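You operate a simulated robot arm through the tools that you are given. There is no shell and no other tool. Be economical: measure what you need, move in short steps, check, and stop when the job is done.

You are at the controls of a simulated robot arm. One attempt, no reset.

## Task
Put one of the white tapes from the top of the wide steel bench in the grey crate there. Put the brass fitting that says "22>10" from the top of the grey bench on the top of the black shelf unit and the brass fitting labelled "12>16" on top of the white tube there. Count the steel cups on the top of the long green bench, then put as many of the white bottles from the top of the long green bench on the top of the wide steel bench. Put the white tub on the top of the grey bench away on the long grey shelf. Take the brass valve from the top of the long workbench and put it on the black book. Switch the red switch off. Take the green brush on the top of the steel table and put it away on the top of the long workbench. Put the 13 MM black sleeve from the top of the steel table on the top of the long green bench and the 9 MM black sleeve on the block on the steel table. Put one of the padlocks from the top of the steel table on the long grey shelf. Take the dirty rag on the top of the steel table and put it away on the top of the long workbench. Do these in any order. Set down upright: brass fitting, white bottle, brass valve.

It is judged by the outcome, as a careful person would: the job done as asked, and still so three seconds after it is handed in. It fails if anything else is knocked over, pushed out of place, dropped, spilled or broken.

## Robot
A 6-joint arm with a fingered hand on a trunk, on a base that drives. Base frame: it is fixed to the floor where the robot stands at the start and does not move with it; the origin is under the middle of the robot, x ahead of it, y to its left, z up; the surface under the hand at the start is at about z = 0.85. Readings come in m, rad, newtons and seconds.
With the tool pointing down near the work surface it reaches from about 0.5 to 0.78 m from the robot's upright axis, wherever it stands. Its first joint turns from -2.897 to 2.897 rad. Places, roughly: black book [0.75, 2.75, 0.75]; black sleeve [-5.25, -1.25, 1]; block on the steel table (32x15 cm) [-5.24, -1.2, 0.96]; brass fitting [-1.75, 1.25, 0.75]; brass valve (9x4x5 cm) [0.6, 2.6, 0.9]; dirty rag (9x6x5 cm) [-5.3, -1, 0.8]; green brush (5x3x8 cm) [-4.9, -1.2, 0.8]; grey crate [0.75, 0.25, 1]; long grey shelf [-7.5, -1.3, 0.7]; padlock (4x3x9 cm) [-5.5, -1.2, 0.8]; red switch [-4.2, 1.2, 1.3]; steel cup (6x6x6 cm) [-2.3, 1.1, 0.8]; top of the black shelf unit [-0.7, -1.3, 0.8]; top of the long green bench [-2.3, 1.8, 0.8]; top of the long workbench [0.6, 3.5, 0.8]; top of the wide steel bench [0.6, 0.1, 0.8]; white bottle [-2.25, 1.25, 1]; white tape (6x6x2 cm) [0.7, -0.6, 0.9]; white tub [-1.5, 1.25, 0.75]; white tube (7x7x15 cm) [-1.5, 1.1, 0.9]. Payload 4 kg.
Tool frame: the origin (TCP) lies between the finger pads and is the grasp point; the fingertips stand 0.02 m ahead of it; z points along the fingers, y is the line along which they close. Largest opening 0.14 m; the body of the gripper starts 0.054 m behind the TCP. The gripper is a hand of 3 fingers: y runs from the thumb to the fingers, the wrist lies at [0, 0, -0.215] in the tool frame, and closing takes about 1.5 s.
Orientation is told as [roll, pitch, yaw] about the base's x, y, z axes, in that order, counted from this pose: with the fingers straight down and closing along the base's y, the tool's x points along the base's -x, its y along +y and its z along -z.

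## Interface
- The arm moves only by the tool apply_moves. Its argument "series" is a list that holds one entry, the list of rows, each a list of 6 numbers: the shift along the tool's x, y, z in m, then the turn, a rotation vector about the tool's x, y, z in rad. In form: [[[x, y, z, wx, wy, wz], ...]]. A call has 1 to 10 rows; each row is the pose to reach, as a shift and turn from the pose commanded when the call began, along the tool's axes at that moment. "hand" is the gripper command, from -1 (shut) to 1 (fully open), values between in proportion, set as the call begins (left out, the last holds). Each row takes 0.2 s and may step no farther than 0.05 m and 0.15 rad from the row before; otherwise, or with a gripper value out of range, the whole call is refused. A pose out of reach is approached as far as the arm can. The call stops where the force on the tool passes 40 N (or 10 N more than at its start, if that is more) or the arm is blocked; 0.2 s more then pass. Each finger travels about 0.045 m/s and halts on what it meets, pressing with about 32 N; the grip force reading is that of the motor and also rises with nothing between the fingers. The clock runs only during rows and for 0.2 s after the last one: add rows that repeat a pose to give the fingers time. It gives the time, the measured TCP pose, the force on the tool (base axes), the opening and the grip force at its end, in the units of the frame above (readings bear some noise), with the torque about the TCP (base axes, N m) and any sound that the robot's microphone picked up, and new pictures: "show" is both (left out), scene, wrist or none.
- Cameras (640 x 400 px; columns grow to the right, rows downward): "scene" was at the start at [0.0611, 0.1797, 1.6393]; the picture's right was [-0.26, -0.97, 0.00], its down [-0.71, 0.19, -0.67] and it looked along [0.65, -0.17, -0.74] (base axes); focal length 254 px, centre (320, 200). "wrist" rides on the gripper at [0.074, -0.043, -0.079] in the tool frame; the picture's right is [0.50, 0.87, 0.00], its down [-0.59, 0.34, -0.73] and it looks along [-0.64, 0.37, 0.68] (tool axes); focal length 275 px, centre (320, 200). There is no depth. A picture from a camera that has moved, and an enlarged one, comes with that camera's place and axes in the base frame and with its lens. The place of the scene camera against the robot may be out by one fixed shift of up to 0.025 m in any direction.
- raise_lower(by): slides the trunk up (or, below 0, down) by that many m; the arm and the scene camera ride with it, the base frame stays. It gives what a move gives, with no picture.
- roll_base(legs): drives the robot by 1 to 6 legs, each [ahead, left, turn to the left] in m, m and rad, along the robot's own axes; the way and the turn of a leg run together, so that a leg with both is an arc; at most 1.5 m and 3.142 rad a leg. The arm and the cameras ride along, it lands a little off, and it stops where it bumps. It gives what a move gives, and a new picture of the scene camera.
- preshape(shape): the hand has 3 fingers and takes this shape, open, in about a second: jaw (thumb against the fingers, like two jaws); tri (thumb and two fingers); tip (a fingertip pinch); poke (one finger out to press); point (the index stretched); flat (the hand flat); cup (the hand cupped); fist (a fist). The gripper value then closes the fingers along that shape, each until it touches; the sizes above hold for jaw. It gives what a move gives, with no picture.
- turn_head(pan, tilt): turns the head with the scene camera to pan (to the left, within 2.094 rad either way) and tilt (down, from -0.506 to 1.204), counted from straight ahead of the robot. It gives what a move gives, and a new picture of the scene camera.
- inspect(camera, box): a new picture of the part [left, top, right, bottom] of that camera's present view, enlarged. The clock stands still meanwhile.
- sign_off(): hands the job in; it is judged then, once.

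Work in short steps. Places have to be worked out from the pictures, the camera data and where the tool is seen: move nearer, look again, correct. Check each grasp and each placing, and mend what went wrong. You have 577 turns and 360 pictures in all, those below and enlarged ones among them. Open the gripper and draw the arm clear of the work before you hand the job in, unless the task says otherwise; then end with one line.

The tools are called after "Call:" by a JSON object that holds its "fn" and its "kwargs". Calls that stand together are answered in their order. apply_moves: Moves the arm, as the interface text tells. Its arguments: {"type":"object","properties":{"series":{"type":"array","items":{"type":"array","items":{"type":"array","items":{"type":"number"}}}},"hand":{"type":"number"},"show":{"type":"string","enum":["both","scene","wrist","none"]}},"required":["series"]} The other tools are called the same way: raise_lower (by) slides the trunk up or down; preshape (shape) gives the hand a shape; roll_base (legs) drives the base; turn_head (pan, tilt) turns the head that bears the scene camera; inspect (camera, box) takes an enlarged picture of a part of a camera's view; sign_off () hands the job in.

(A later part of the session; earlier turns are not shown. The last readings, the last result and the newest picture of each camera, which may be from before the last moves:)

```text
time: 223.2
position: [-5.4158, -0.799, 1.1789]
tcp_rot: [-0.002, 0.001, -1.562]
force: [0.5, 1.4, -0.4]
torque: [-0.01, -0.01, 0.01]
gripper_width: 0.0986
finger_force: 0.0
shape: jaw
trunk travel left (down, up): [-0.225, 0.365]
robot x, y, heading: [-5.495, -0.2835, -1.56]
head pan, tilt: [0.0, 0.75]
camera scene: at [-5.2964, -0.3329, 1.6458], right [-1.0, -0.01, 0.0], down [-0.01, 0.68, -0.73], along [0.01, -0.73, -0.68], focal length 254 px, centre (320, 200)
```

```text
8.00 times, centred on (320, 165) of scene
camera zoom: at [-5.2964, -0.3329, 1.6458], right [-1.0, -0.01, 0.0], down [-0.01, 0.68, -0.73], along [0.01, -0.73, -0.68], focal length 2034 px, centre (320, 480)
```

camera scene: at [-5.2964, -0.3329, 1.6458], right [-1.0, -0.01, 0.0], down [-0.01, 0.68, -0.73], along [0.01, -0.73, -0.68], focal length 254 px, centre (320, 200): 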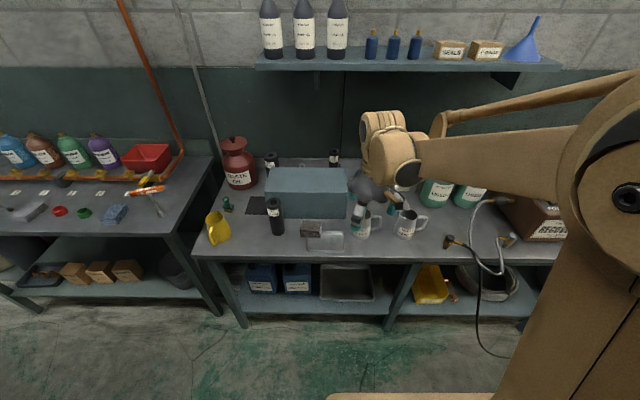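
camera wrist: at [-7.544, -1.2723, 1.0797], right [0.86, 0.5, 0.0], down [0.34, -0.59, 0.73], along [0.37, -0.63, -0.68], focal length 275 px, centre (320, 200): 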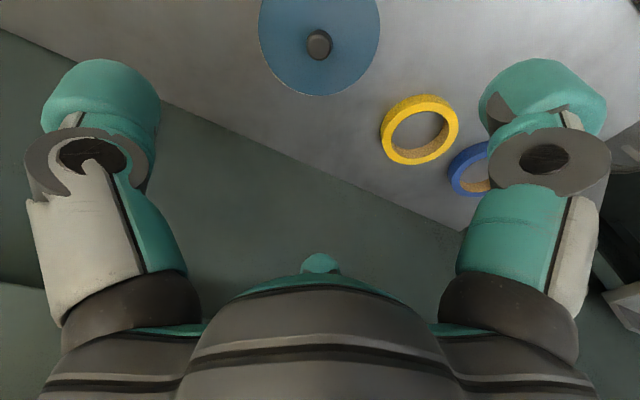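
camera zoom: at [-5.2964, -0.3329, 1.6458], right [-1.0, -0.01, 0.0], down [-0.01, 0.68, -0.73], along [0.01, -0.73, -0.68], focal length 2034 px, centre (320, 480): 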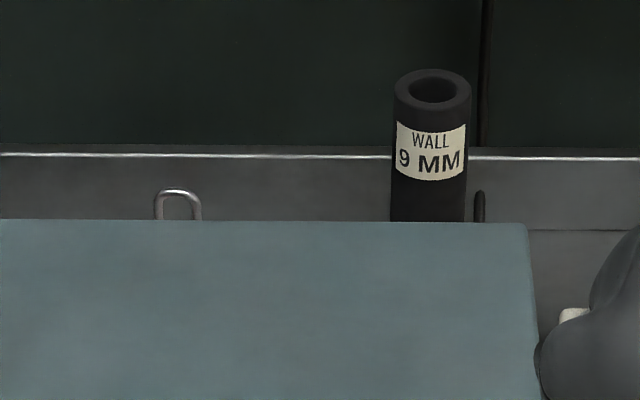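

The 13 MM sleeve stands in front of the block, the 9 MM behind it (right). To see the padlocks past the arm, slide 0.5 m to the right.

Call:
{"fn": "roll_base", "kwargs": {"legs": [[0, -0.5, -0.01]]}}

Call:
{"fn": "inspect", "kwargs": {"camera": "scene", "box": [40, 110, 360, 290]}}

```text
time: 226.1
position: [-5.9197, -0.8017, 1.1786]
tcp_rot: [-0.002, -0.002, -1.575]
force: [-0.2, -0.1, -0.1]
torque: [-0.01, -0.03, -0.01]
gripper_width: 0.0983
finger_force: 0.0
shape: jaw
trunk travel left (down, up): [-0.225, 0.365]
robot x, y, heading: [-5.9909, -0.2814, -1.578]
head pan, tilt: [0.0, 0.75]
camera scene: at [-5.7959, -0.3374, 1.646], right [-1.0, 0.0, 0.0], down [0.0, 0.68, -0.73], along [0.0, -0.73, -0.68], focal length 254 px, centre (320, 200)
```

scene: 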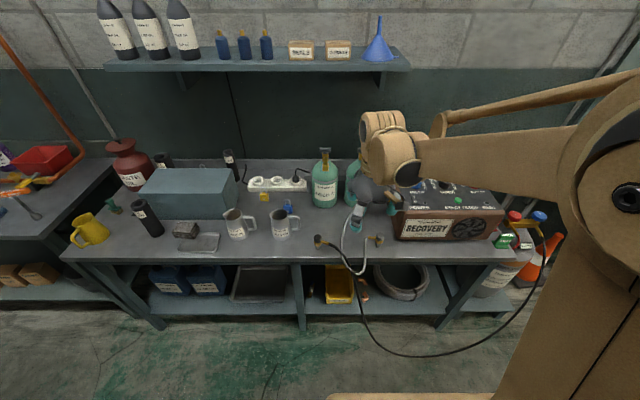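

```text
2.00 times, centred on (200, 200) of scene
camera zoom: at [-5.7959, -0.3374, 1.646], right [-1.0, 0.0, 0.0], down [0.0, 0.68, -0.73], along [0.0, -0.73, -0.68], focal length 508 px, centre (560, 200)
```

zoom: 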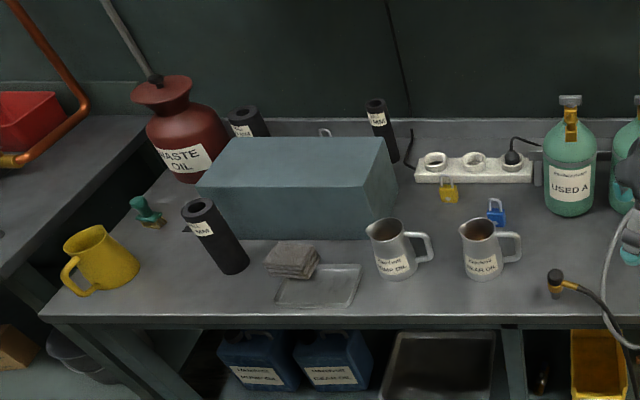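

Padlocks: yellow at about (-5.53, -1.216), blue near the jugs, another behind the block; table top ≈ 0.82. The yellow one has the most room. Position the base for it.

Call:
{"fn": "roll_base", "kwargs": {"legs": [[0, 0.46, 0.008], [0.26, 0, 0]]}}

Call:
{"fn": "apply_moves", "kwargs": {"series": [[[-0.04, -0.02, 0.02, 0, 0, 0], [-0.08, -0.04, 0.04, 0, 0, 0], [-0.12, -0.06, 0.06, 0, 0, 0], [-0.15, -0.07, 0.09, 0, 0, 0], [-0.155, -0.07, 0.13, 0, 0, 0]]]}}

```text
time: 230.4
position: [-5.4531, -1.0617, 1.1782]
tcp_rot: [0.0, -0.001, -1.564]
force: [0.2, -0.7, -0.3]
torque: [0.0, -0.04, 0.0]
gripper_width: 0.0986
finger_force: 0.0
shape: jaw
trunk travel left (down, up): [-0.225, 0.365]
robot x, y, heading: [-5.5247, -0.5417, -1.563]
head pan, tilt: [0.0, 0.75]
camera scene: at [-5.3337, -0.5961, 1.6458], right [-1.0, -0.01, 0.0], down [-0.01, 0.68, -0.73], along [0.01, -0.73, -0.68], focal length 254 px, centre (320, 200)
```

scene: 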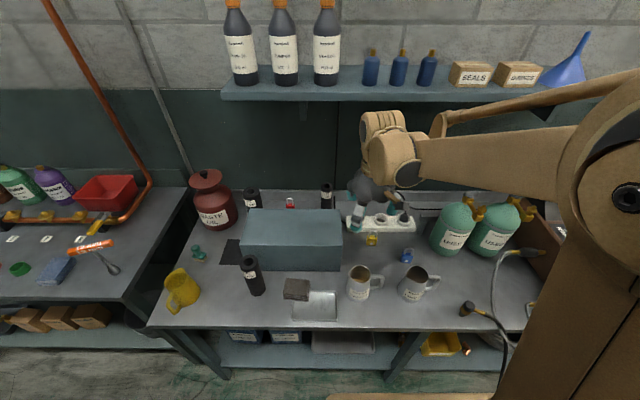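

```text
time: 231.6
position: [-5.5221, -1.2185, 1.0474]
tcp_rot: [-0.001, 0.0, -1.565]
force: [0.6, -0.6, -0.1]
torque: [-0.02, -0.03, 0.01]
gripper_width: 0.0986
finger_force: 0.1
shape: jaw
trunk travel left (down, up): [-0.225, 0.365]
robot x, y, heading: [-5.5271, -0.5402, -1.563]
head pan, tilt: [0.0, 0.75]
camera scene: at [-5.3337, -0.5957, 1.6458], right [-1.0, -0.01, 0.0], down [-0.01, 0.68, -0.73], along [0.01, -0.73, -0.68], focal length 254 px, centre (320, 200)
camera wrist: at [-5.5655, -1.145, 1.1277], right [0.86, 0.51, 0.0], down [0.34, -0.59, 0.73], along [0.37, -0.63, -0.68], focal length 275 px, centre (320, 200)
```

scene: 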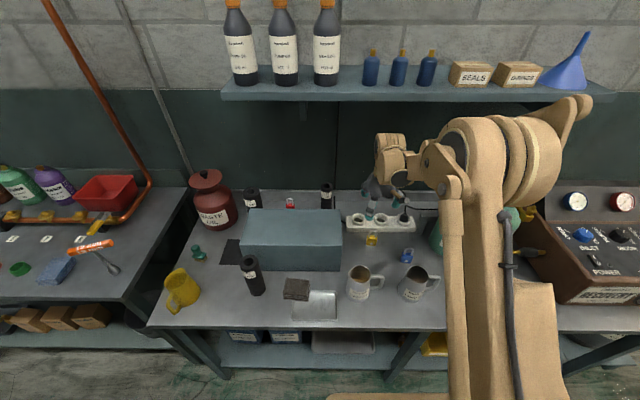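
wrist: 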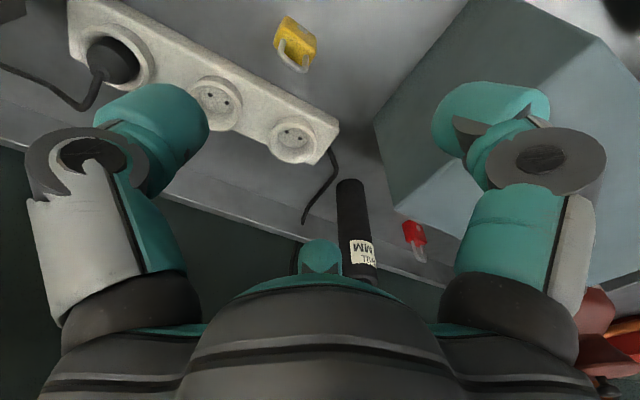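

Yellow padlock centre (-5.545, -1.225), square to me. Descend part-way and check.

Call:
{"fn": "apply_moves", "kwargs": {"series": [[[-0.003, -0.012, 0.045, 0, 0, 0], [-0.006, -0.023, 0.09, 0, 0, 0], [-0.006, -0.023, 0.12, 0, 0, 0]]], "hand": 0.2, "show": "wrist"}}

```text
time: 232.4
position: [-5.5448, -1.2237, 0.9288]
tcp_rot: [0.002, -0.001, -1.564]
force: [0.6, -0.6, 0.1]
torque: [0.02, -0.03, 0.01]
gripper_width: 0.0848
finger_force: 0.1
shape: jaw
trunk travel left (down, up): [-0.225, 0.365]
robot x, y, heading: [-5.5279, -0.5411, -1.563]
head pan, tilt: [0.0, 0.75]
camera wrist: at [-5.5883, -1.1514, 1.0083], right [0.86, 0.51, 0.0], down [0.34, -0.59, 0.73], along [0.37, -0.63, -0.68], focal length 275 px, centre (320, 200)
```

wrist: 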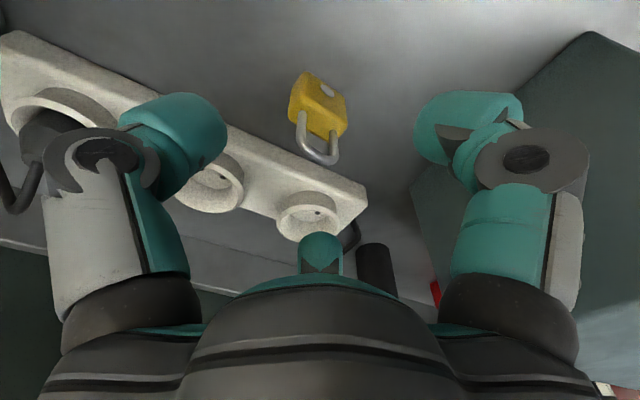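

Aligned. Descend to 0.866 and grasp.

Call:
{"fn": "apply_moves", "kwargs": {"series": [[[0.002, -0.002, 0.035, 0, 0, 0], [0.002, -0.002, 0.063, 0, 0, 0]]], "show": "wrist"}}

Call:
{"fn": "apply_moves", "kwargs": {"series": [[[0, 0, 0, 0, 0, 0], [0, 0, 0, 0, 0, 0], [0, 0, 0, 0, 0, 0], [0, 0, 0, 0, 0, 0], [0, 0, 0, 0, 0, 0], [0, 0, 0, 0, 0, 0], [0, 0, 0, 0, 0, 0]]], "hand": -0.9, "show": "wrist"}}

```text
time: 233.0
position: [-5.5455, -1.2224, 0.8652]
tcp_rot: [0.0, -0.001, -1.564]
force: [0.5, 1.0, -0.8]
torque: [0.02, -0.01, -0.02]
gripper_width: 0.0847
finger_force: 0.0
shape: jaw
trunk travel left (down, up): [-0.225, 0.365]
robot x, y, heading: [-5.5286, -0.5418, -1.561]
head pan, tilt: [0.0, 0.75]
camera wrist: at [-5.5904, -1.149, 0.9454], right [0.86, 0.51, 0.0], down [0.34, -0.59, 0.73], along [0.37, -0.63, -0.68], focal length 275 px, centre (320, 200)
```

wrist: 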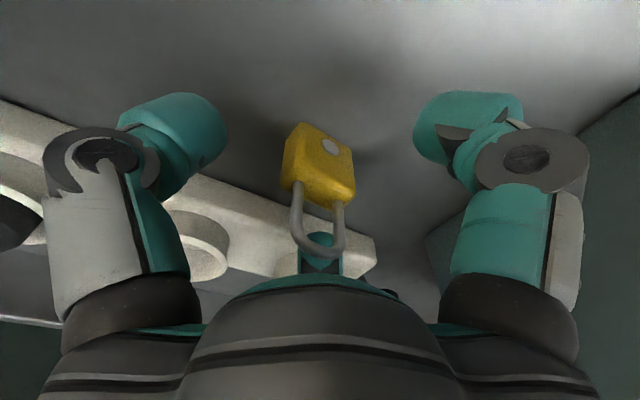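

```text
time: 234.6
position: [-5.5466, -1.221, 0.8656]
tcp_rot: [0.002, 0.001, -1.563]
force: [1.2, -0.2, 3.7]
torque: [-0.02, 0.0, 0.0]
gripper_width: 0.0017
finger_force: 0.1
shape: jaw
trunk travel left (down, up): [-0.225, 0.365]
robot x, y, heading: [-5.5252, -0.544, -1.564]
head pan, tilt: [0.0, 0.75]
camera wrist: at [-5.5903, -1.1486, 0.946], right [0.86, 0.51, 0.0], down [0.34, -0.58, 0.73], along [0.37, -0.63, -0.68], focal length 275 px, centre (320, 200)
```

wrist: 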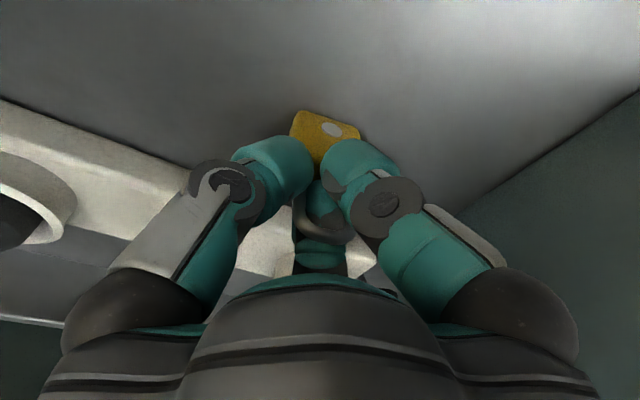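

The fingers closed above the body (the table is lower than I thought, ≈ 0.80). Open, check, and go lower.

Call:
{"fn": "apply_moves", "kwargs": {"series": [[[0, 0, 0, 0, 0, 0], [0, 0, 0, 0, 0, 0], [0, 0, 0, 0, 0, 0], [0, 0, 0, 0, 0, 0], [0, 0, 0, 0, 0, 0], [0, 0, 0, 0, 0, 0]]], "hand": 0.2, "show": "wrist"}}

```text
time: 236.0
position: [-5.5474, -1.2214, 0.8666]
tcp_rot: [0.002, -0.001, -1.565]
force: [-0.3, 0.1, 0.1]
torque: [0.02, 0.0, -0.02]
gripper_width: 0.0835
finger_force: 0.2
shape: jaw
trunk travel left (down, up): [-0.225, 0.365]
robot x, y, heading: [-5.5264, -0.5436, -1.566]
head pan, tilt: [0.0, 0.75]
camera wrist: at [-5.5903, -1.1488, 0.9459], right [0.86, 0.51, 0.0], down [0.34, -0.58, 0.73], along [0.37, -0.63, -0.68], focal length 275 px, centre (320, 200)
```

wrist: 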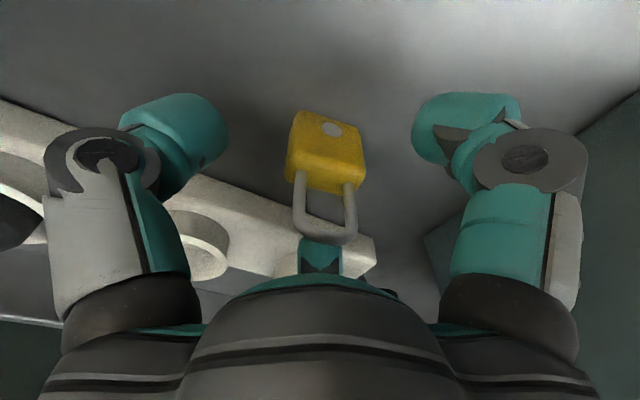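

The padlock still stands, body top near z 0.83. Shift slightly and lower to TCP 0.838, then grip.

Call:
{"fn": "apply_moves", "kwargs": {"series": [[[-0.006, 0.005, 0.01, 0, 0, 0], [-0.006, 0.005, 0.02, 0, 0, 0], [-0.006, 0.005, 0.028, 0, 0, 0]]], "show": "none"}}

Call:
{"fn": "apply_moves", "kwargs": {"series": [[[0, 0, 0, 0, 0, 0], [0, 0, 0, 0, 0, 0], [0, 0, 0, 0, 0, 0], [0, 0, 0, 0, 0, 0], [0, 0, 0, 0, 0, 0], [0, 0, 0, 0, 0, 0], [0, 0, 0, 0, 0, 0]]], "hand": -0.9, "show": "wrist"}}

```text
time: 236.8
position: [-5.5422, -1.2267, 0.8377]
tcp_rot: [-0.001, 0.0, -1.564]
force: [0.1, 0.6, -0.2]
torque: [0.04, -0.01, 0.02]
gripper_width: 0.0836
finger_force: 0.1
shape: jaw
trunk travel left (down, up): [-0.225, 0.365]
robot x, y, heading: [-5.5286, -0.5407, -1.564]
head pan, tilt: [0.0, 0.75]
```

```text
time: 238.4
position: [-5.5416, -1.2265, 0.8384]
tcp_rot: [0.0, 0.001, -1.564]
force: [0.0, -0.1, 1.1]
torque: [0.01, -0.01, 0.01]
gripper_width: 0.0238
finger_force: 31.6
shape: jaw
trunk travel left (down, up): [-0.225, 0.365]
robot x, y, heading: [-5.5281, -0.5407, -1.559]
head pan, tilt: [0.0, 0.75]
camera wrist: at [-5.5859, -1.1541, 0.9175], right [0.86, 0.51, 0.0], down [0.34, -0.59, 0.73], along [0.37, -0.63, -0.68], focal length 275 px, centre (320, 200)
```

wrist: 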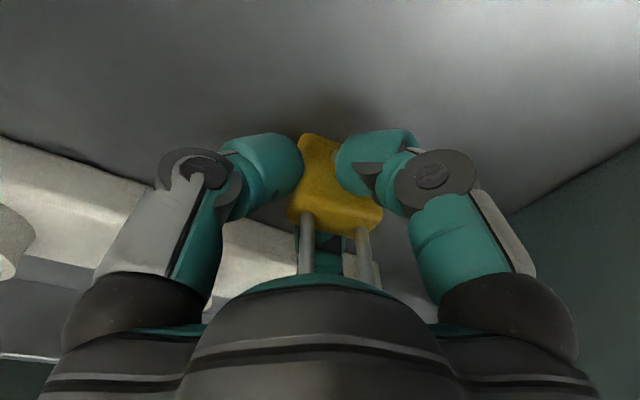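

Gripped at 0.024 m. Lift and verify.

Call:
{"fn": "apply_moves", "kwargs": {"series": [[[0, 0, -0.03, 0, 0, 0], [0, 0, -0.07, 0, 0, 0], [0, 0, -0.12, 0, 0, 0], [0, 0, -0.17, 0, 0, 0], [0, 0, -0.22, 0, 0, 0], [0, 0, -0.27, 0, 0, 0], [0, 0, -0.3, 0, 0, 0]]], "show": "wrist"}}

```text
time: 240.0
position: [-5.5417, -1.2258, 1.137]
tcp_rot: [0.0, 0.001, -1.563]
force: [0.0, -0.7, -0.7]
torque: [-0.05, 0.01, -0.03]
gripper_width: 0.0233
finger_force: 32.5
shape: jaw
trunk travel left (down, up): [-0.225, 0.365]
robot x, y, heading: [-5.5314, -0.5467, -1.566]
head pan, tilt: [0.0, 0.75]
camera wrist: at [-5.5854, -1.1531, 1.2176], right [0.86, 0.51, 0.0], down [0.34, -0.58, 0.73], along [0.37, -0.63, -0.68], focal length 275 px, centre (320, 200)
```

wrist: 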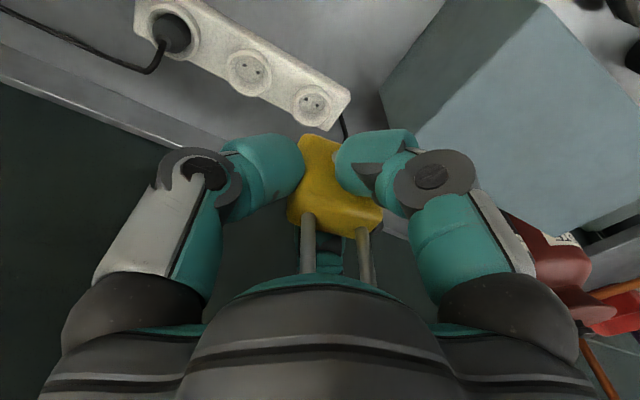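

Padlock held. Retract and drive back to the grey shelf, aiming at its free front-left spot near (-7.27, -1.28).

Call:
{"fn": "apply_moves", "kwargs": {"series": [[[0.045, 0, 0, 0, 0, 0], [0.09, 0, 0, 0, 0, 0], [0.135, 0, 0, 0, 0, 0], [0.17, 0, 0, 0, 0, 0]]], "show": "none"}}

Call:
{"fn": "roll_base", "kwargs": {"legs": [[-0.28, 0, 0], [0, -1.3, 0], [0, -0.47, 0], [0.36, 0, 0]]}}

Call:
{"fn": "raise_lower", "kwargs": {"by": -0.1}}

```text
time: 241.0
position: [-5.5433, -1.0549, 1.1382]
tcp_rot: [0.0, 0.001, -1.561]
force: [-0.8, 0.0, -1.7]
torque: [0.0, 0.02, 0.01]
gripper_width: 0.0234
finger_force: 31.8
shape: jaw
trunk travel left (down, up): [-0.225, 0.365]
robot x, y, heading: [-5.5295, -0.5421, -1.563]
head pan, tilt: [0.0, 0.75]
```

```text
time: 253.4
position: [-7.3247, -1.1487, 1.1382]
tcp_rot: [0.0, 0.0, -1.566]
force: [-0.7, -1.7, -0.8]
torque: [0.02, 0.02, -0.01]
gripper_width: 0.0235
finger_force: 32.3
shape: jaw
trunk travel left (down, up): [-0.225, 0.365]
robot x, y, heading: [-7.31, -0.6305, -1.568]
head pan, tilt: [0.0, 0.75]
camera scene: at [-7.1139, -0.6875, 1.6458], right [-1.0, -0.01, 0.0], down [0.0, 0.68, -0.73], along [0.0, -0.73, -0.68], focal length 254 px, centre (320, 200)
```

scene: 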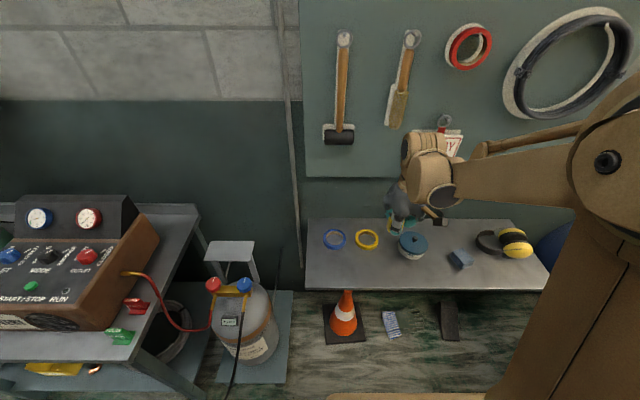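

```text
time: 254.7
position: [-7.325, -1.1476, 1.0378]
tcp_rot: [0.001, 0.0, -1.568]
force: [-0.3, 1.5, -0.6]
torque: [0.01, 0.0, 0.01]
gripper_width: 0.0233
finger_force: 31.5
shape: jaw
trunk travel left (down, up): [-0.125, 0.465]
robot x, y, heading: [-7.3099, -0.6339, -1.567]
head pan, tilt: [0.0, 0.75]
```

Move over (-7.265, -1.275) and lower to 0.80.

Call:
{"fn": "apply_moves", "kwargs": {"series": [[[-0.04, 0.02, 0.02, 0, 0, 0], [-0.08, 0.04, 0.04, 0, 0, 0], [-0.12, 0.06, 0.06, 0, 0, 0], [-0.127, 0.06, 0.1, 0, 0, 0], [-0.127, 0.06, 0.14, 0, 0, 0], [-0.127, 0.06, 0.18, 0, 0, 0], [-0.127, 0.06, 0.22, 0, 0, 0], [-0.127, 0.06, 0.238, 0, 0, 0]]]}}

```text
time: 256.5
position: [-7.2656, -1.2753, 0.7983]
tcp_rot: [0.0, 0.002, -1.567]
force: [0.0, -0.1, -1.8]
torque: [0.02, -0.01, -0.01]
gripper_width: 0.0235
finger_force: 31.7
shape: jaw
trunk travel left (down, up): [-0.125, 0.465]
robot x, y, heading: [-7.3107, -0.6325, -1.563]
head pan, tilt: [0.0, 0.75]
camera scene: at [-7.1139, -0.6867, 1.5458], right [-1.0, -0.01, 0.0], down [0.0, 0.68, -0.73], along [0.0, -0.73, -0.68], focal length 254 px, centre (320, 200)
camera wrist: at [-7.3088, -1.202, 0.8782], right [0.86, 0.5, 0.0], down [0.34, -0.59, 0.73], along [0.37, -0.63, -0.68], focal length 275 px, centre (320, 200)
```

scene: 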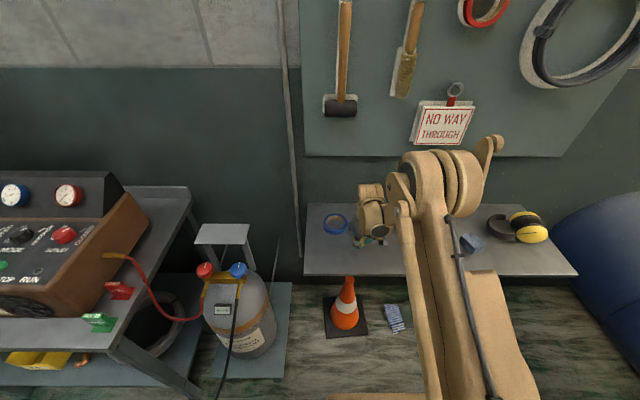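
wrist: 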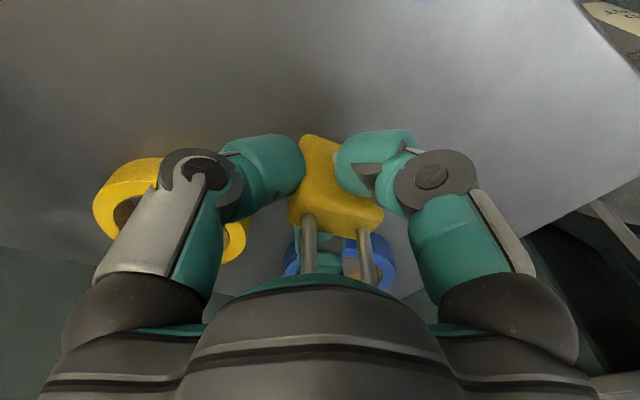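

Clear of the rolls. Lower in small bites.

Call:
{"fn": "apply_moves", "kwargs": {"series": [[[0, 0, 0.004, 0, 0, 0], [0, 0, 0.008, 0, 0, 0]]], "show": "none"}}

Call:
{"fn": "apply_moves", "kwargs": {"series": [[[0, 0, 0.004, 0, 0, 0], [0, 0, 0.008, 0, 0, 0]]], "show": "none"}}

Call:
{"fn": "apply_moves", "kwargs": {"series": [[[0, 0, 0.002, 0, 0, 0], [0, 0, 0.004, 0, 0, 0]]], "show": "wrist"}}

```text
time: 257.1
position: [-7.2654, -1.2746, 0.7905]
tcp_rot: [0.0, 0.0, -1.569]
force: [-0.1, 0.8, -1.2]
torque: [-0.02, -0.01, -0.03]
gripper_width: 0.0233
finger_force: 31.9
shape: jaw
trunk travel left (down, up): [-0.125, 0.465]
robot x, y, heading: [-7.3102, -0.6335, -1.566]
head pan, tilt: [0.0, 0.75]
```

```text
time: 257.7
position: [-7.2647, -1.2742, 0.7828]
tcp_rot: [0.0, 0.001, -1.568]
force: [-0.7, -1.2, -1.3]
torque: [0.0, -0.01, 0.01]
gripper_width: 0.0233
finger_force: 32.0
shape: jaw
trunk travel left (down, up): [-0.125, 0.465]
robot x, y, heading: [-7.3119, -0.6332, -1.566]
head pan, tilt: [0.0, 0.75]
```

```text
time: 258.3
position: [-7.2642, -1.2742, 0.7781]
tcp_rot: [0.001, 0.002, -1.567]
force: [0.4, 0.2, -1.8]
torque: [-0.01, 0.0, 0.0]
gripper_width: 0.0233
finger_force: 31.5
shape: jaw
trunk travel left (down, up): [-0.125, 0.465]
robot x, y, heading: [-7.3064, -0.6354, -1.564]
head pan, tilt: [0.0, 0.75]
camera wrist: at [-7.3083, -1.201, 0.8592], right [0.86, 0.5, 0.0], down [0.34, -0.59, 0.73], along [0.37, -0.64, -0.68], focal length 275 px, centre (320, 200)
```

wrist: 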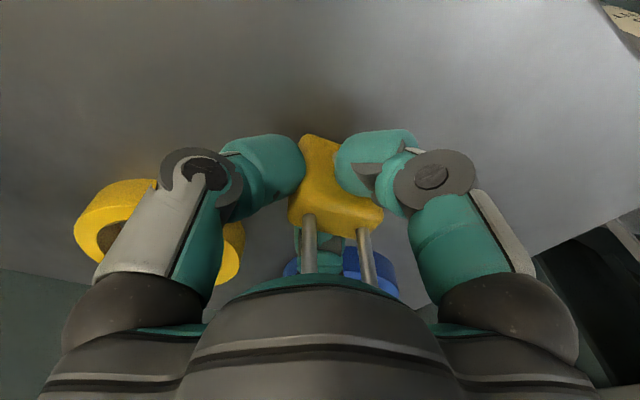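

Still hanging; continue down by 3 mm steps.

Call:
{"fn": "apply_moves", "kwargs": {"series": [[[0, 0, 0.002, 0, 0, 0], [0, 0, 0.004, 0, 0, 0]]], "show": "none"}}

Call:
{"fn": "apply_moves", "kwargs": {"series": [[[0, 0, 0.002, 0, 0, 0], [0, 0, 0.004, 0, 0, 0]]], "show": "none"}}

Call:
{"fn": "apply_moves", "kwargs": {"series": [[[0, 0, 0.002, 0, 0, 0], [0, 0, 0.003, 0, 0, 0]]], "show": "none"}}

```text
time: 258.9
position: [-7.2656, -1.2739, 0.7762]
tcp_rot: [0.001, 0.001, -1.568]
force: [-1.9, -0.2, 6.0]
torque: [-0.04, -0.09, -0.03]
gripper_width: 0.0234
finger_force: 32.7
shape: jaw
trunk travel left (down, up): [-0.125, 0.465]
robot x, y, heading: [-7.3069, -0.6334, -1.569]
head pan, tilt: [0.0, 0.75]
```

```text
time: 259.5
position: [-7.265, -1.2739, 0.7744]
tcp_rot: [0.0, -0.005, -1.568]
force: [-4.9, -4.8, 38.8]
torque: [-0.24, -0.37, -0.02]
gripper_width: 0.0241
finger_force: 32.3
shape: jaw
trunk travel left (down, up): [-0.125, 0.465]
robot x, y, heading: [-7.3074, -0.6333, -1.565]
head pan, tilt: [0.0, 0.75]
```

```text
time: 260.0
position: [-7.267, -1.274, 0.7722]
tcp_rot: [-0.002, -0.003, -1.571]
force: [-3.6, 0.6, 34.2]
torque: [-0.07, -0.27, 0.07]
gripper_width: 0.025
finger_force: 31.9
shape: jaw
trunk travel left (down, up): [-0.125, 0.465]
robot x, y, heading: [-7.3111, -0.6336, -1.566]
head pan, tilt: [0.0, 0.75]
stopped in row 2: the force on the tool passed its limit at 51 N (the readings are from after the stop); the commanded pose is now the measured one
```

Contact. Ease up and release.

Call:
{"fn": "apply_moves", "kwargs": {"series": [[[0, 0, -0.004, 0, 0, 0]]], "show": "none"}}

Call:
{"fn": "apply_moves", "kwargs": {"series": [[[0, 0, 0, 0, 0, 0], [0, 0, 0, 0, 0, 0], [0, 0, 0, 0, 0, 0], [0, 0, 0, 0, 0, 0]]], "hand": -0.1, "show": "wrist"}}

```text
time: 260.4
position: [-7.2661, -1.2735, 0.7726]
tcp_rot: [-0.003, -0.001, -1.569]
force: [-1.6, 1.7, 3.7]
torque: [-0.02, -0.03, 0.04]
gripper_width: 0.0246
finger_force: 32.2
shape: jaw
trunk travel left (down, up): [-0.125, 0.465]
robot x, y, heading: [-7.3093, -0.634, -1.568]
head pan, tilt: [0.0, 0.75]
```

```text
time: 261.4
position: [-7.2659, -1.2739, 0.774]
tcp_rot: [-0.001, -0.001, -1.569]
force: [0.0, 0.5, 0.6]
torque: [0.02, 0.0, 0.01]
gripper_width: 0.0626
finger_force: 0.1
shape: jaw
trunk travel left (down, up): [-0.125, 0.465]
robot x, y, heading: [-7.3125, -0.6355, -1.564]
head pan, tilt: [0.0, 0.75]
camera wrist: at [-7.3089, -1.2015, 0.8536], right [0.87, 0.5, 0.0], down [0.34, -0.59, 0.73], along [0.37, -0.64, -0.68], focal length 275 px, centre (320, 200)
```

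wrist: 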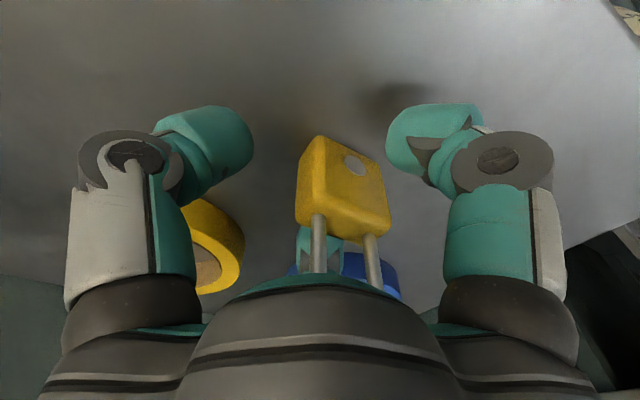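

The padlock stands free. Rise and check, then head back to the steel table.

Call:
{"fn": "apply_moves", "kwargs": {"series": [[[0, 0, -0.03, 0, 0, 0], [0, 0, -0.07, 0, 0, 0], [0, 0, -0.12, 0, 0, 0], [0, 0, -0.17, 0, 0, 0], [0, 0, -0.22, 0, 0, 0], [0, 0, -0.26, 0, 0, 0]]], "show": "wrist"}}

Call:
{"fn": "apply_moves", "kwargs": {"series": [[[0.045, 0, 0, 0, 0, 0], [0.09, 0, 0, 0, 0, 0], [0.13, 0, 0, 0, 0, 0]]], "hand": 0.4, "show": "scene"}}

```text
time: 262.8
position: [-7.2653, -1.2722, 1.0341]
tcp_rot: [-0.003, -0.001, -1.569]
force: [-0.8, -0.6, -0.2]
torque: [0.04, 0.01, 0.02]
gripper_width: 0.0627
finger_force: 0.0
shape: jaw
trunk travel left (down, up): [-0.125, 0.465]
robot x, y, heading: [-7.3066, -0.6313, -1.564]
head pan, tilt: [0.0, 0.75]
camera wrist: at [-7.3082, -1.1992, 1.1147], right [0.87, 0.5, 0.0], down [0.34, -0.59, 0.73], along [0.37, -0.64, -0.68], focal length 275 px, centre (320, 200)
```

wrist: 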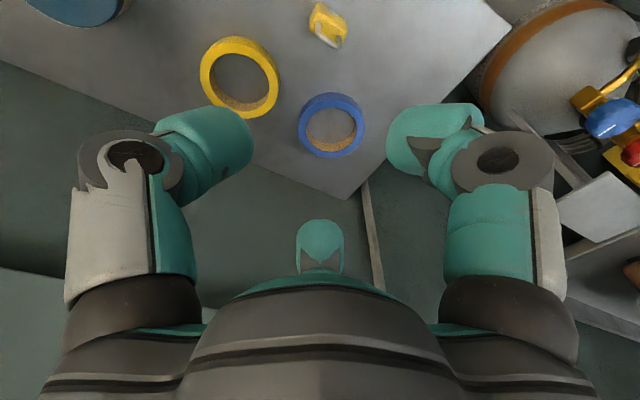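

```text
time: 263.6
position: [-7.2669, -1.1414, 1.0336]
tcp_rot: [-0.001, -0.002, -1.567]
force: [-0.9, 0.2, 0.2]
torque: [-0.02, 0.04, 0.0]
gripper_width: 0.0974
finger_force: 0.0
shape: jaw
trunk travel left (down, up): [-0.125, 0.465]
robot x, y, heading: [-7.3063, -0.6352, -1.57]
head pan, tilt: [0.0, 0.75]
camera scene: at [-7.1141, -0.6855, 1.5459], right [-1.0, 0.0, 0.0], down [0.0, 0.68, -0.73], along [0.0, -0.73, -0.68], focal length 254 px, centre (320, 200)
```

scene: 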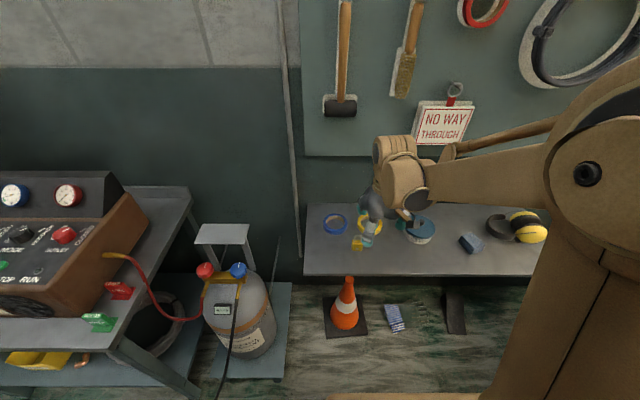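

All good at the shelf. Now the 9 MM sleeve behind the block, estimated at (-5.36, -1.38). Block top ≈ 0.956; a wall shelf hangs at z ≈ 1.38, so I must be careful. Drive over first.

Call:
{"fn": "raise_lower", "kwargs": {"by": 0.1}}

Call:
{"fn": "roll_base", "kwargs": {"legs": [[-0.35, 0, 0], [0, 1.4, 0], [0, 0.45, 0], [0.3, 0, 0]]}}

Call:
{"fn": "turn_head", "kwargs": {"pan": -0.9, "tilt": 0.5}}

```text
time: 264.9
position: [-7.267, -1.144, 1.1343]
tcp_rot: [0.0, -0.002, -1.569]
force: [-0.1, -0.7, -0.1]
torque: [0.0, -0.01, 0.06]
gripper_width: 0.0975
finger_force: 0.1
shape: jaw
trunk travel left (down, up): [-0.225, 0.365]
robot x, y, heading: [-7.3103, -0.6359, -1.565]
head pan, tilt: [0.0, 0.75]
```

```text
time: 277.8
position: [-5.3866, -1.0648, 1.1341]
tcp_rot: [-0.002, 0.0, -1.554]
force: [-0.4, -1.1, -0.5]
torque: [0.05, -0.01, 0.03]
gripper_width: 0.0974
finger_force: 0.0
shape: jaw
trunk travel left (down, up): [-0.225, 0.365]
robot x, y, heading: [-5.4326, -0.5568, -1.552]
head pan, tilt: [0.0, 0.75]
camera scene: at [-5.2398, -0.607, 1.6458], right [-1.0, -0.02, 0.0], down [-0.01, 0.68, -0.73], along [0.01, -0.73, -0.68], focal length 254 px, centre (320, 200)
```

scene: 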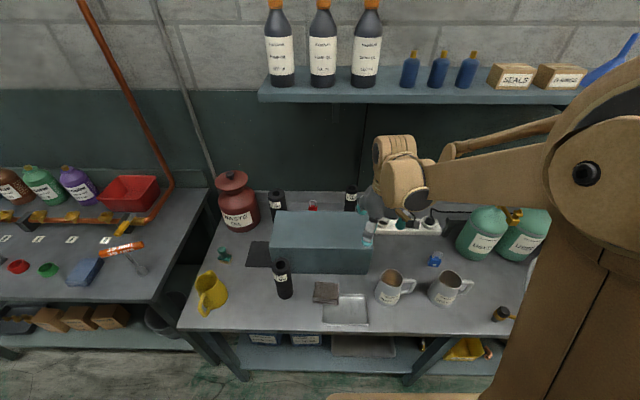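

```text
time: 279.0
position: [-5.3849, -1.0646, 1.1335]
tcp_rot: [-0.001, -0.001, -1.553]
force: [0.6, -0.3, -0.4]
torque: [-0.01, 0.01, -0.03]
gripper_width: 0.0973
finger_force: 0.1
shape: jaw
trunk travel left (down, up): [-0.225, 0.365]
robot x, y, heading: [-5.4345, -0.5555, -1.549]
head pan, tilt: [-0.901, 0.499]
camera scene: at [-5.3116, -0.5808, 1.6678], right [-0.64, 0.77, 0.0], down [0.37, 0.31, -0.88], along [-0.68, -0.56, -0.48], focal length 254 px, centre (320, 200)
```

scene: 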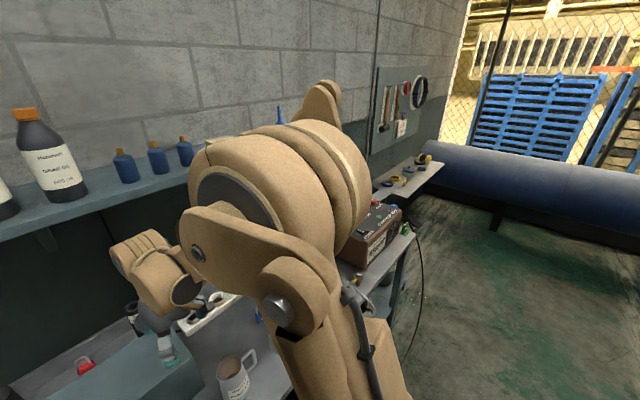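

The elbow is high (~1.5) when folded; with the trunk lowered and the arm stretched it stays under and in front of the wall shelf. Raise the hand, lower the trunk 0.2, keeping clearances.

Call:
{"fn": "apply_moves", "kwargs": {"series": [[[0, 0, -0.05, 0, 0, 0], [0, 0, -0.1, 0, 0, 0], [0, 0, -0.15, 0, 0, 0]]], "show": "none"}}

Call:
{"fn": "raise_lower", "kwargs": {"by": -0.2}}

Call:
{"fn": "turn_head", "kwargs": {"pan": -0.2, "tilt": 0.5}}

```text
time: 279.8
position: [-5.3853, -1.0629, 1.2838]
tcp_rot: [-0.001, -0.002, -1.554]
force: [-0.6, 0.0, 0.4]
torque: [0.02, 0.0, 0.02]
gripper_width: 0.0977
finger_force: 0.1
shape: jaw
trunk travel left (down, up): [-0.225, 0.365]
robot x, y, heading: [-5.4368, -0.5566, -1.549]
head pan, tilt: [-0.901, 0.499]
```

```text
time: 282.0
position: [-5.3852, -1.0649, 1.084]
tcp_rot: [-0.001, -0.002, -1.554]
force: [-0.2, 0.2, 0.4]
torque: [0.01, -0.01, -0.05]
gripper_width: 0.0975
finger_force: 0.0
shape: jaw
trunk travel left (down, up): [-0.025, 0.565]
robot x, y, heading: [-5.4358, -0.5564, -1.548]
head pan, tilt: [-0.901, 0.499]
```

```text
time: 283.1
position: [-5.3851, -1.0646, 1.0817]
tcp_rot: [-0.002, -0.002, -1.554]
force: [0.4, -0.1, 0.4]
torque: [-0.02, -0.02, -0.02]
gripper_width: 0.0977
finger_force: 0.0
shape: jaw
trunk travel left (down, up): [-0.025, 0.565]
robot x, y, heading: [-5.436, -0.5582, -1.551]
head pan, tilt: [-0.201, 0.499]
camera scene: at [-5.258, -0.6122, 1.4678], right [-0.98, 0.18, 0.0], down [0.09, 0.47, -0.88], along [-0.16, -0.86, -0.48], focal length 254 px, centre (320, 200)
```

scene: 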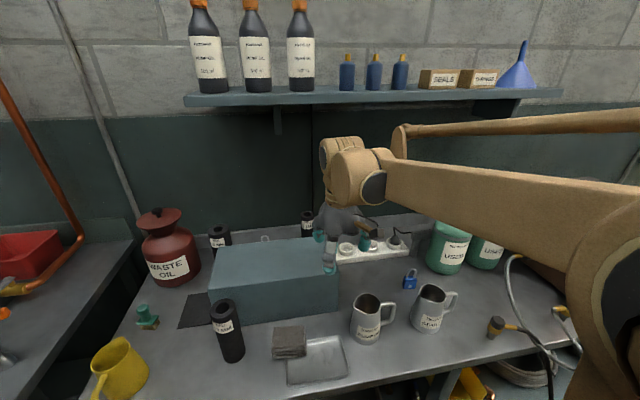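

Forearm is now about horizontal. Sleeve top at (-5.354, -1.383, 0.98). I tilt the fingers 0.3 rad forward and move over the block at TCP z 1.02, stopping short to look.

Call:
{"fn": "apply_moves", "kwargs": {"series": [[[-0.04, 0.005, 0.01, 0, -0.1, 0], [-0.08, 0.01, 0.02, 0, -0.2, 0], [-0.12, 0.015, 0.035, 0, -0.3, 0], [-0.16, 0.02, 0.05, 0, -0.3, 0], [-0.2, 0.025, 0.058, 0, -0.3, 0], [-0.235, 0.025, 0.058, 0, -0.3, 0]]]}}

```text
time: 284.4
position: [-5.3549, -1.2984, 1.0244]
tcp_rot: [-0.002, -0.301, -1.552]
force: [-0.1, -0.3, 0.5]
torque: [-0.02, 0.02, 0.02]
gripper_width: 0.0977
finger_force: 0.0
shape: jaw
trunk travel left (down, up): [-0.025, 0.565]
robot x, y, heading: [-5.435, -0.5611, -1.552]
head pan, tilt: [-0.201, 0.499]
camera scene: at [-5.2579, -0.6129, 1.4678], right [-0.98, 0.18, 0.0], down [0.09, 0.47, -0.88], along [-0.16, -0.86, -0.48], focal length 254 px, centre (320, 200)
camera wrist: at [-5.3998, -1.2068, 1.0799], right [0.86, 0.49, -0.15], down [0.35, -0.34, 0.88], along [0.38, -0.8, -0.46], focal length 275 px, centre (320, 200)
```

scene: 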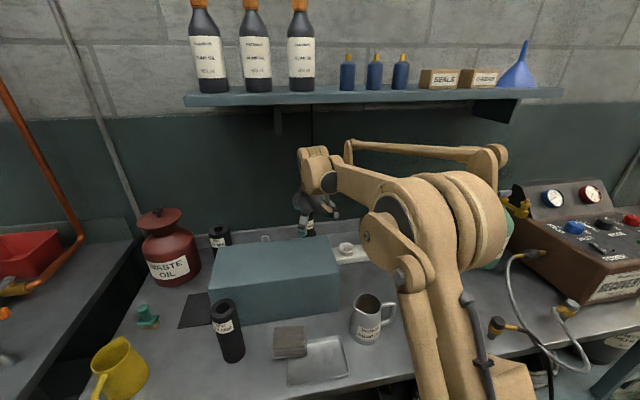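
wrist: 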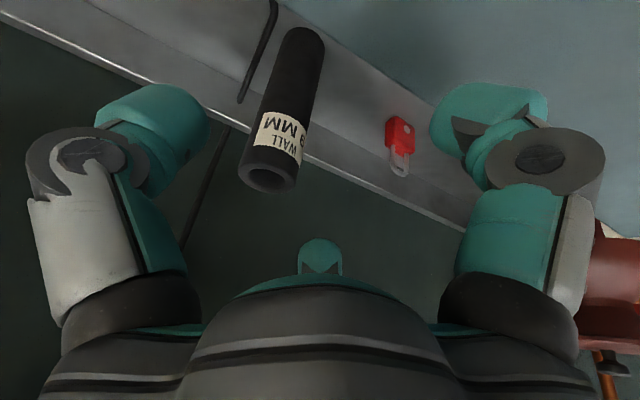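

Sleeve axis at (-5.362, -1.385), top ≈ 0.977. Move over it, then down so the fingers straddle its upper part.

Call:
{"fn": "apply_moves", "kwargs": {"series": [[[-0.04, -0.004, 0.014, 0, 0, 0], [-0.081, -0.0085, 0.029, 0, 0, 0]]], "show": "wrist"}}

Call:
{"fn": "apply_moves", "kwargs": {"series": [[[0.01, 0, 0.033, 0, 0, 0], [0.02, 0, 0.065, 0, 0, 0]]]}}

```text
time: 285.1
position: [-5.3629, -1.3853, 1.0217]
tcp_rot: [-0.001, -0.3, -1.554]
force: [0.5, -0.3, -0.3]
torque: [0.01, -0.01, 0.04]
gripper_width: 0.0978
finger_force: 0.0
shape: jaw
trunk travel left (down, up): [-0.025, 0.565]
robot x, y, heading: [-5.4357, -0.5546, -1.552]
head pan, tilt: [-0.201, 0.499]
camera wrist: at [-5.4076, -1.2937, 1.0756], right [0.86, 0.49, -0.15], down [0.35, -0.34, 0.88], along [0.38, -0.8, -0.46], focal length 275 px, centre (320, 200)
```

wrist: 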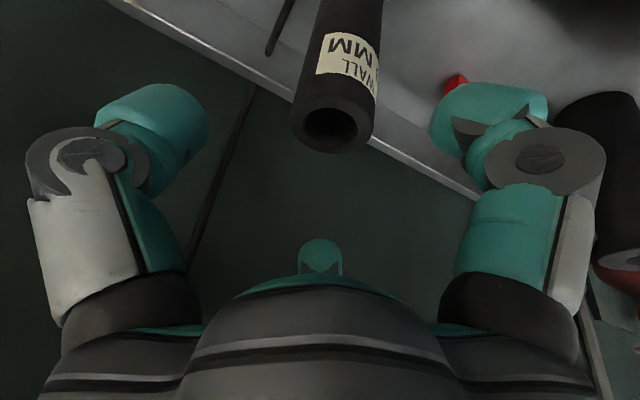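

```text
time: 285.6
position: [-5.364, -1.386, 0.9541]
tcp_rot: [-0.001, -0.302, -1.555]
force: [-0.2, 0.4, 0.0]
torque: [0.0, 0.01, 0.01]
gripper_width: 0.0973
finger_force: 0.0
shape: jaw
trunk travel left (down, up): [-0.025, 0.565]
robot x, y, heading: [-5.4382, -0.5554, -1.551]
head pan, tilt: [-0.201, 0.499]
camera scene: at [-5.2579, -0.6128, 1.4678], right [-0.98, 0.18, 0.0], down [0.09, 0.47, -0.88], along [-0.16, -0.86, -0.48], focal length 254 px, centre (320, 200)
camera wrist: at [-5.4076, -1.2933, 1.008], right [0.86, 0.49, -0.15], down [0.35, -0.34, 0.88], along [0.38, -0.8, -0.46], focal length 275 px, centre (320, 200)
```

scene: 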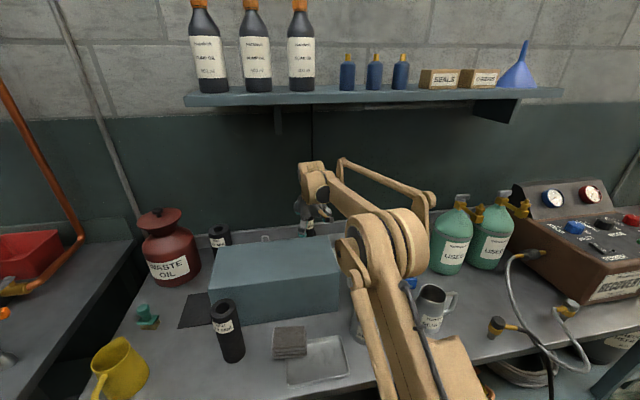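
wrist: 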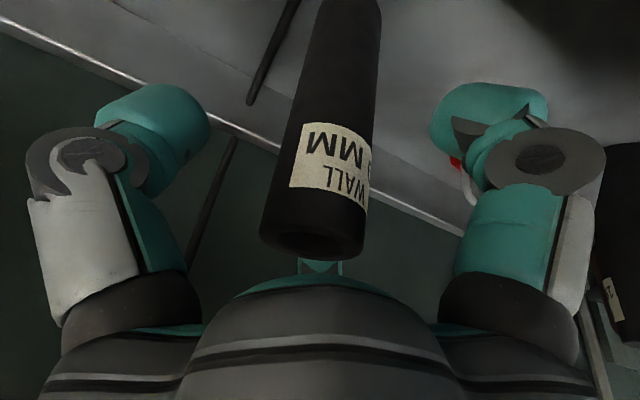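

The sleeve stands between the fingers. Closing.

Call:
{"fn": "apply_moves", "kwargs": {"series": [[[0, 0, 0, 0, 0, 0], [0, 0, 0, 0, 0, 0], [0, 0, 0, 0, 0, 0], [0, 0, 0, 0, 0, 0], [0, 0, 0, 0, 0, 0], [0, 0, 0, 0, 0, 0], [0, 0, 0, 0, 0, 0]]], "hand": -0.9, "show": "wrist"}}

```text
time: 287.2
position: [-5.3644, -1.3851, 0.9551]
tcp_rot: [-0.003, -0.302, -1.553]
force: [-0.3, 0.6, -0.4]
torque: [0.03, 0.0, -0.02]
gripper_width: 0.0415
finger_force: 31.6
shape: jaw
trunk travel left (down, up): [-0.025, 0.565]
robot x, y, heading: [-5.435, -0.5526, -1.553]
head pan, tilt: [-0.201, 0.499]
camera wrist: at [-5.4076, -1.293, 1.0086], right [0.86, 0.49, -0.15], down [0.35, -0.34, 0.88], along [0.38, -0.8, -0.46], focal length 275 px, centre (320, 200)
```

wrist: 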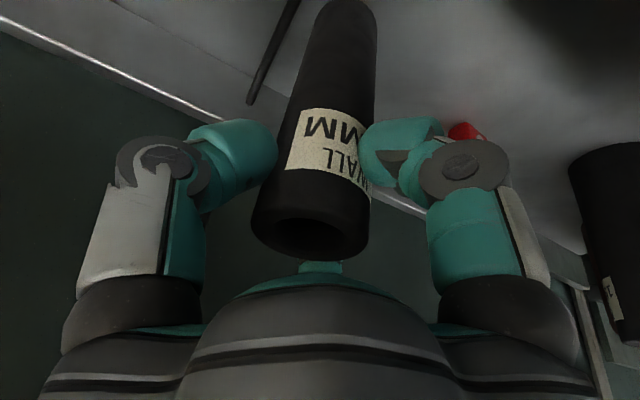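

Firm hold (0.0415). I lift only 9 cm (staying below the wall shelf), then swing right past the block's end.

Call:
{"fn": "apply_moves", "kwargs": {"series": [[[-0.0067, 0, -0.0215, 0, 0, 0], [-0.0133, 0, -0.043, 0, 0, 0], [-0.02, 0, -0.0645, 0, 0, 0], [-0.0266, 0, -0.086, 0, 0, 0]]]}}

```text
time: 288.2
position: [-5.363, -1.3848, 1.0436]
tcp_rot: [-0.002, -0.302, -1.554]
force: [-0.1, 0.2, -0.6]
torque: [0.03, 0.0, -0.02]
gripper_width: 0.0418
finger_force: 31.7
shape: jaw
trunk travel left (down, up): [-0.025, 0.565]
robot x, y, heading: [-5.4355, -0.5566, -1.554]
head pan, tilt: [-0.201, 0.499]
camera scene: at [-5.2579, -0.6124, 1.4678], right [-0.98, 0.18, 0.0], down [0.09, 0.47, -0.88], along [-0.16, -0.86, -0.48], focal length 254 px, centre (320, 200)
camera wrist: at [-5.408, -1.2924, 1.0981], right [0.86, 0.49, -0.15], down [0.35, -0.34, 0.88], along [0.38, -0.8, -0.46], focal length 275 px, centre (320, 200)
```

scene: 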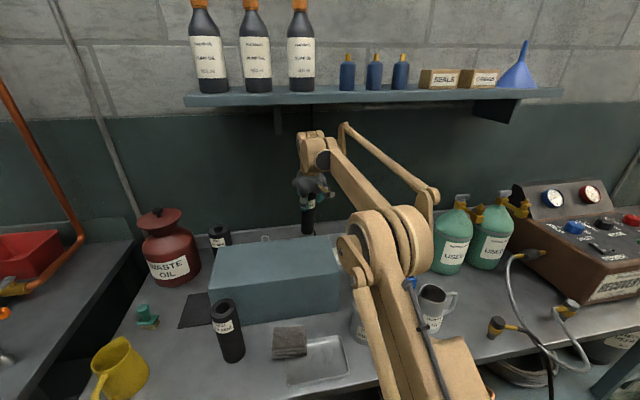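
wrist: 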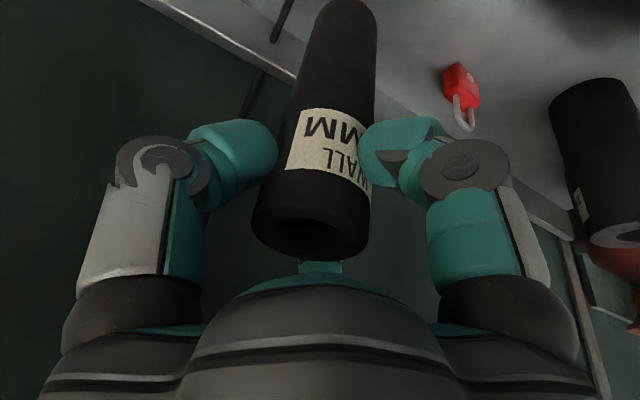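

About 7 cm clearance to the shelf. Now -x by 0.12, then forward past the block's end.

Call:
{"fn": "apply_moves", "kwargs": {"series": [[[0, -0.04, 0, 0, 0, 0], [0, -0.08, 0, 0, 0, 0], [0, -0.12, 0, 0, 0, 0]]], "show": "wrist"}}

Call:
{"fn": "apply_moves", "kwargs": {"series": [[[0.043, 0, -0.0133, 0, 0, 0], [0.086, 0, -0.0266, 0, 0, 0], [0.129, 0, -0.04, 0, 0, 0], [0.172, 0, -0.0532, 0, 0, 0], [0.205, 0, -0.0635, 0, 0, 0]]]}}

```text
time: 289.1
position: [-5.4834, -1.3866, 1.0434]
tcp_rot: [-0.001, -0.302, -1.553]
force: [0.5, 0.5, 0.2]
torque: [-0.02, 0.0, 0.01]
gripper_width: 0.0416
finger_force: 31.9
shape: jaw
trunk travel left (down, up): [-0.025, 0.565]
robot x, y, heading: [-5.4351, -0.5555, -1.555]
head pan, tilt: [-0.201, 0.499]
camera wrist: at [-5.5284, -1.2949, 1.0975], right [0.86, 0.49, -0.15], down [0.35, -0.34, 0.88], along [0.38, -0.8, -0.46], focal length 275 px, centre (320, 200)
```

wrist: 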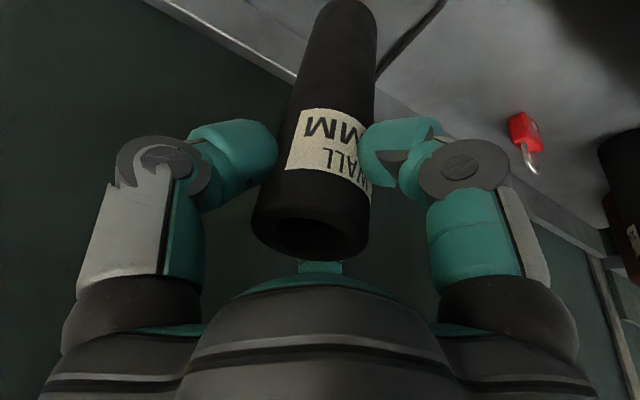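

```text
time: 290.2
position: [-5.487, -1.1712, 1.0426]
tcp_rot: [-0.003, -0.301, -1.553]
force: [-0.1, -0.4, -0.4]
torque: [0.01, 0.0, -0.01]
gripper_width: 0.0417
finger_force: 32.2
shape: jaw
trunk travel left (down, up): [-0.025, 0.565]
robot x, y, heading: [-5.4382, -0.5559, -1.554]
head pan, tilt: [-0.201, 0.499]
camera scene: at [-5.2579, -0.6118, 1.4678], right [-0.98, 0.18, 0.0], down [0.09, 0.47, -0.88], along [-0.16, -0.86, -0.48], focal length 254 px, centre (320, 200)
camera wrist: at [-5.5313, -1.0785, 1.0973], right [0.86, 0.49, -0.15], down [0.35, -0.34, 0.88], along [0.38, -0.8, -0.46], focal length 275 px, centre (320, 200)
```

scene: 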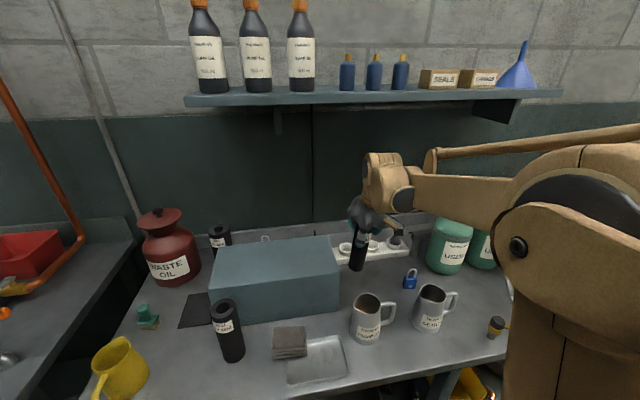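
wrist: 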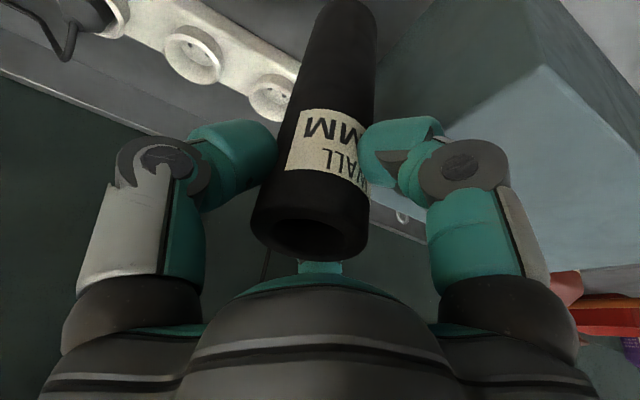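

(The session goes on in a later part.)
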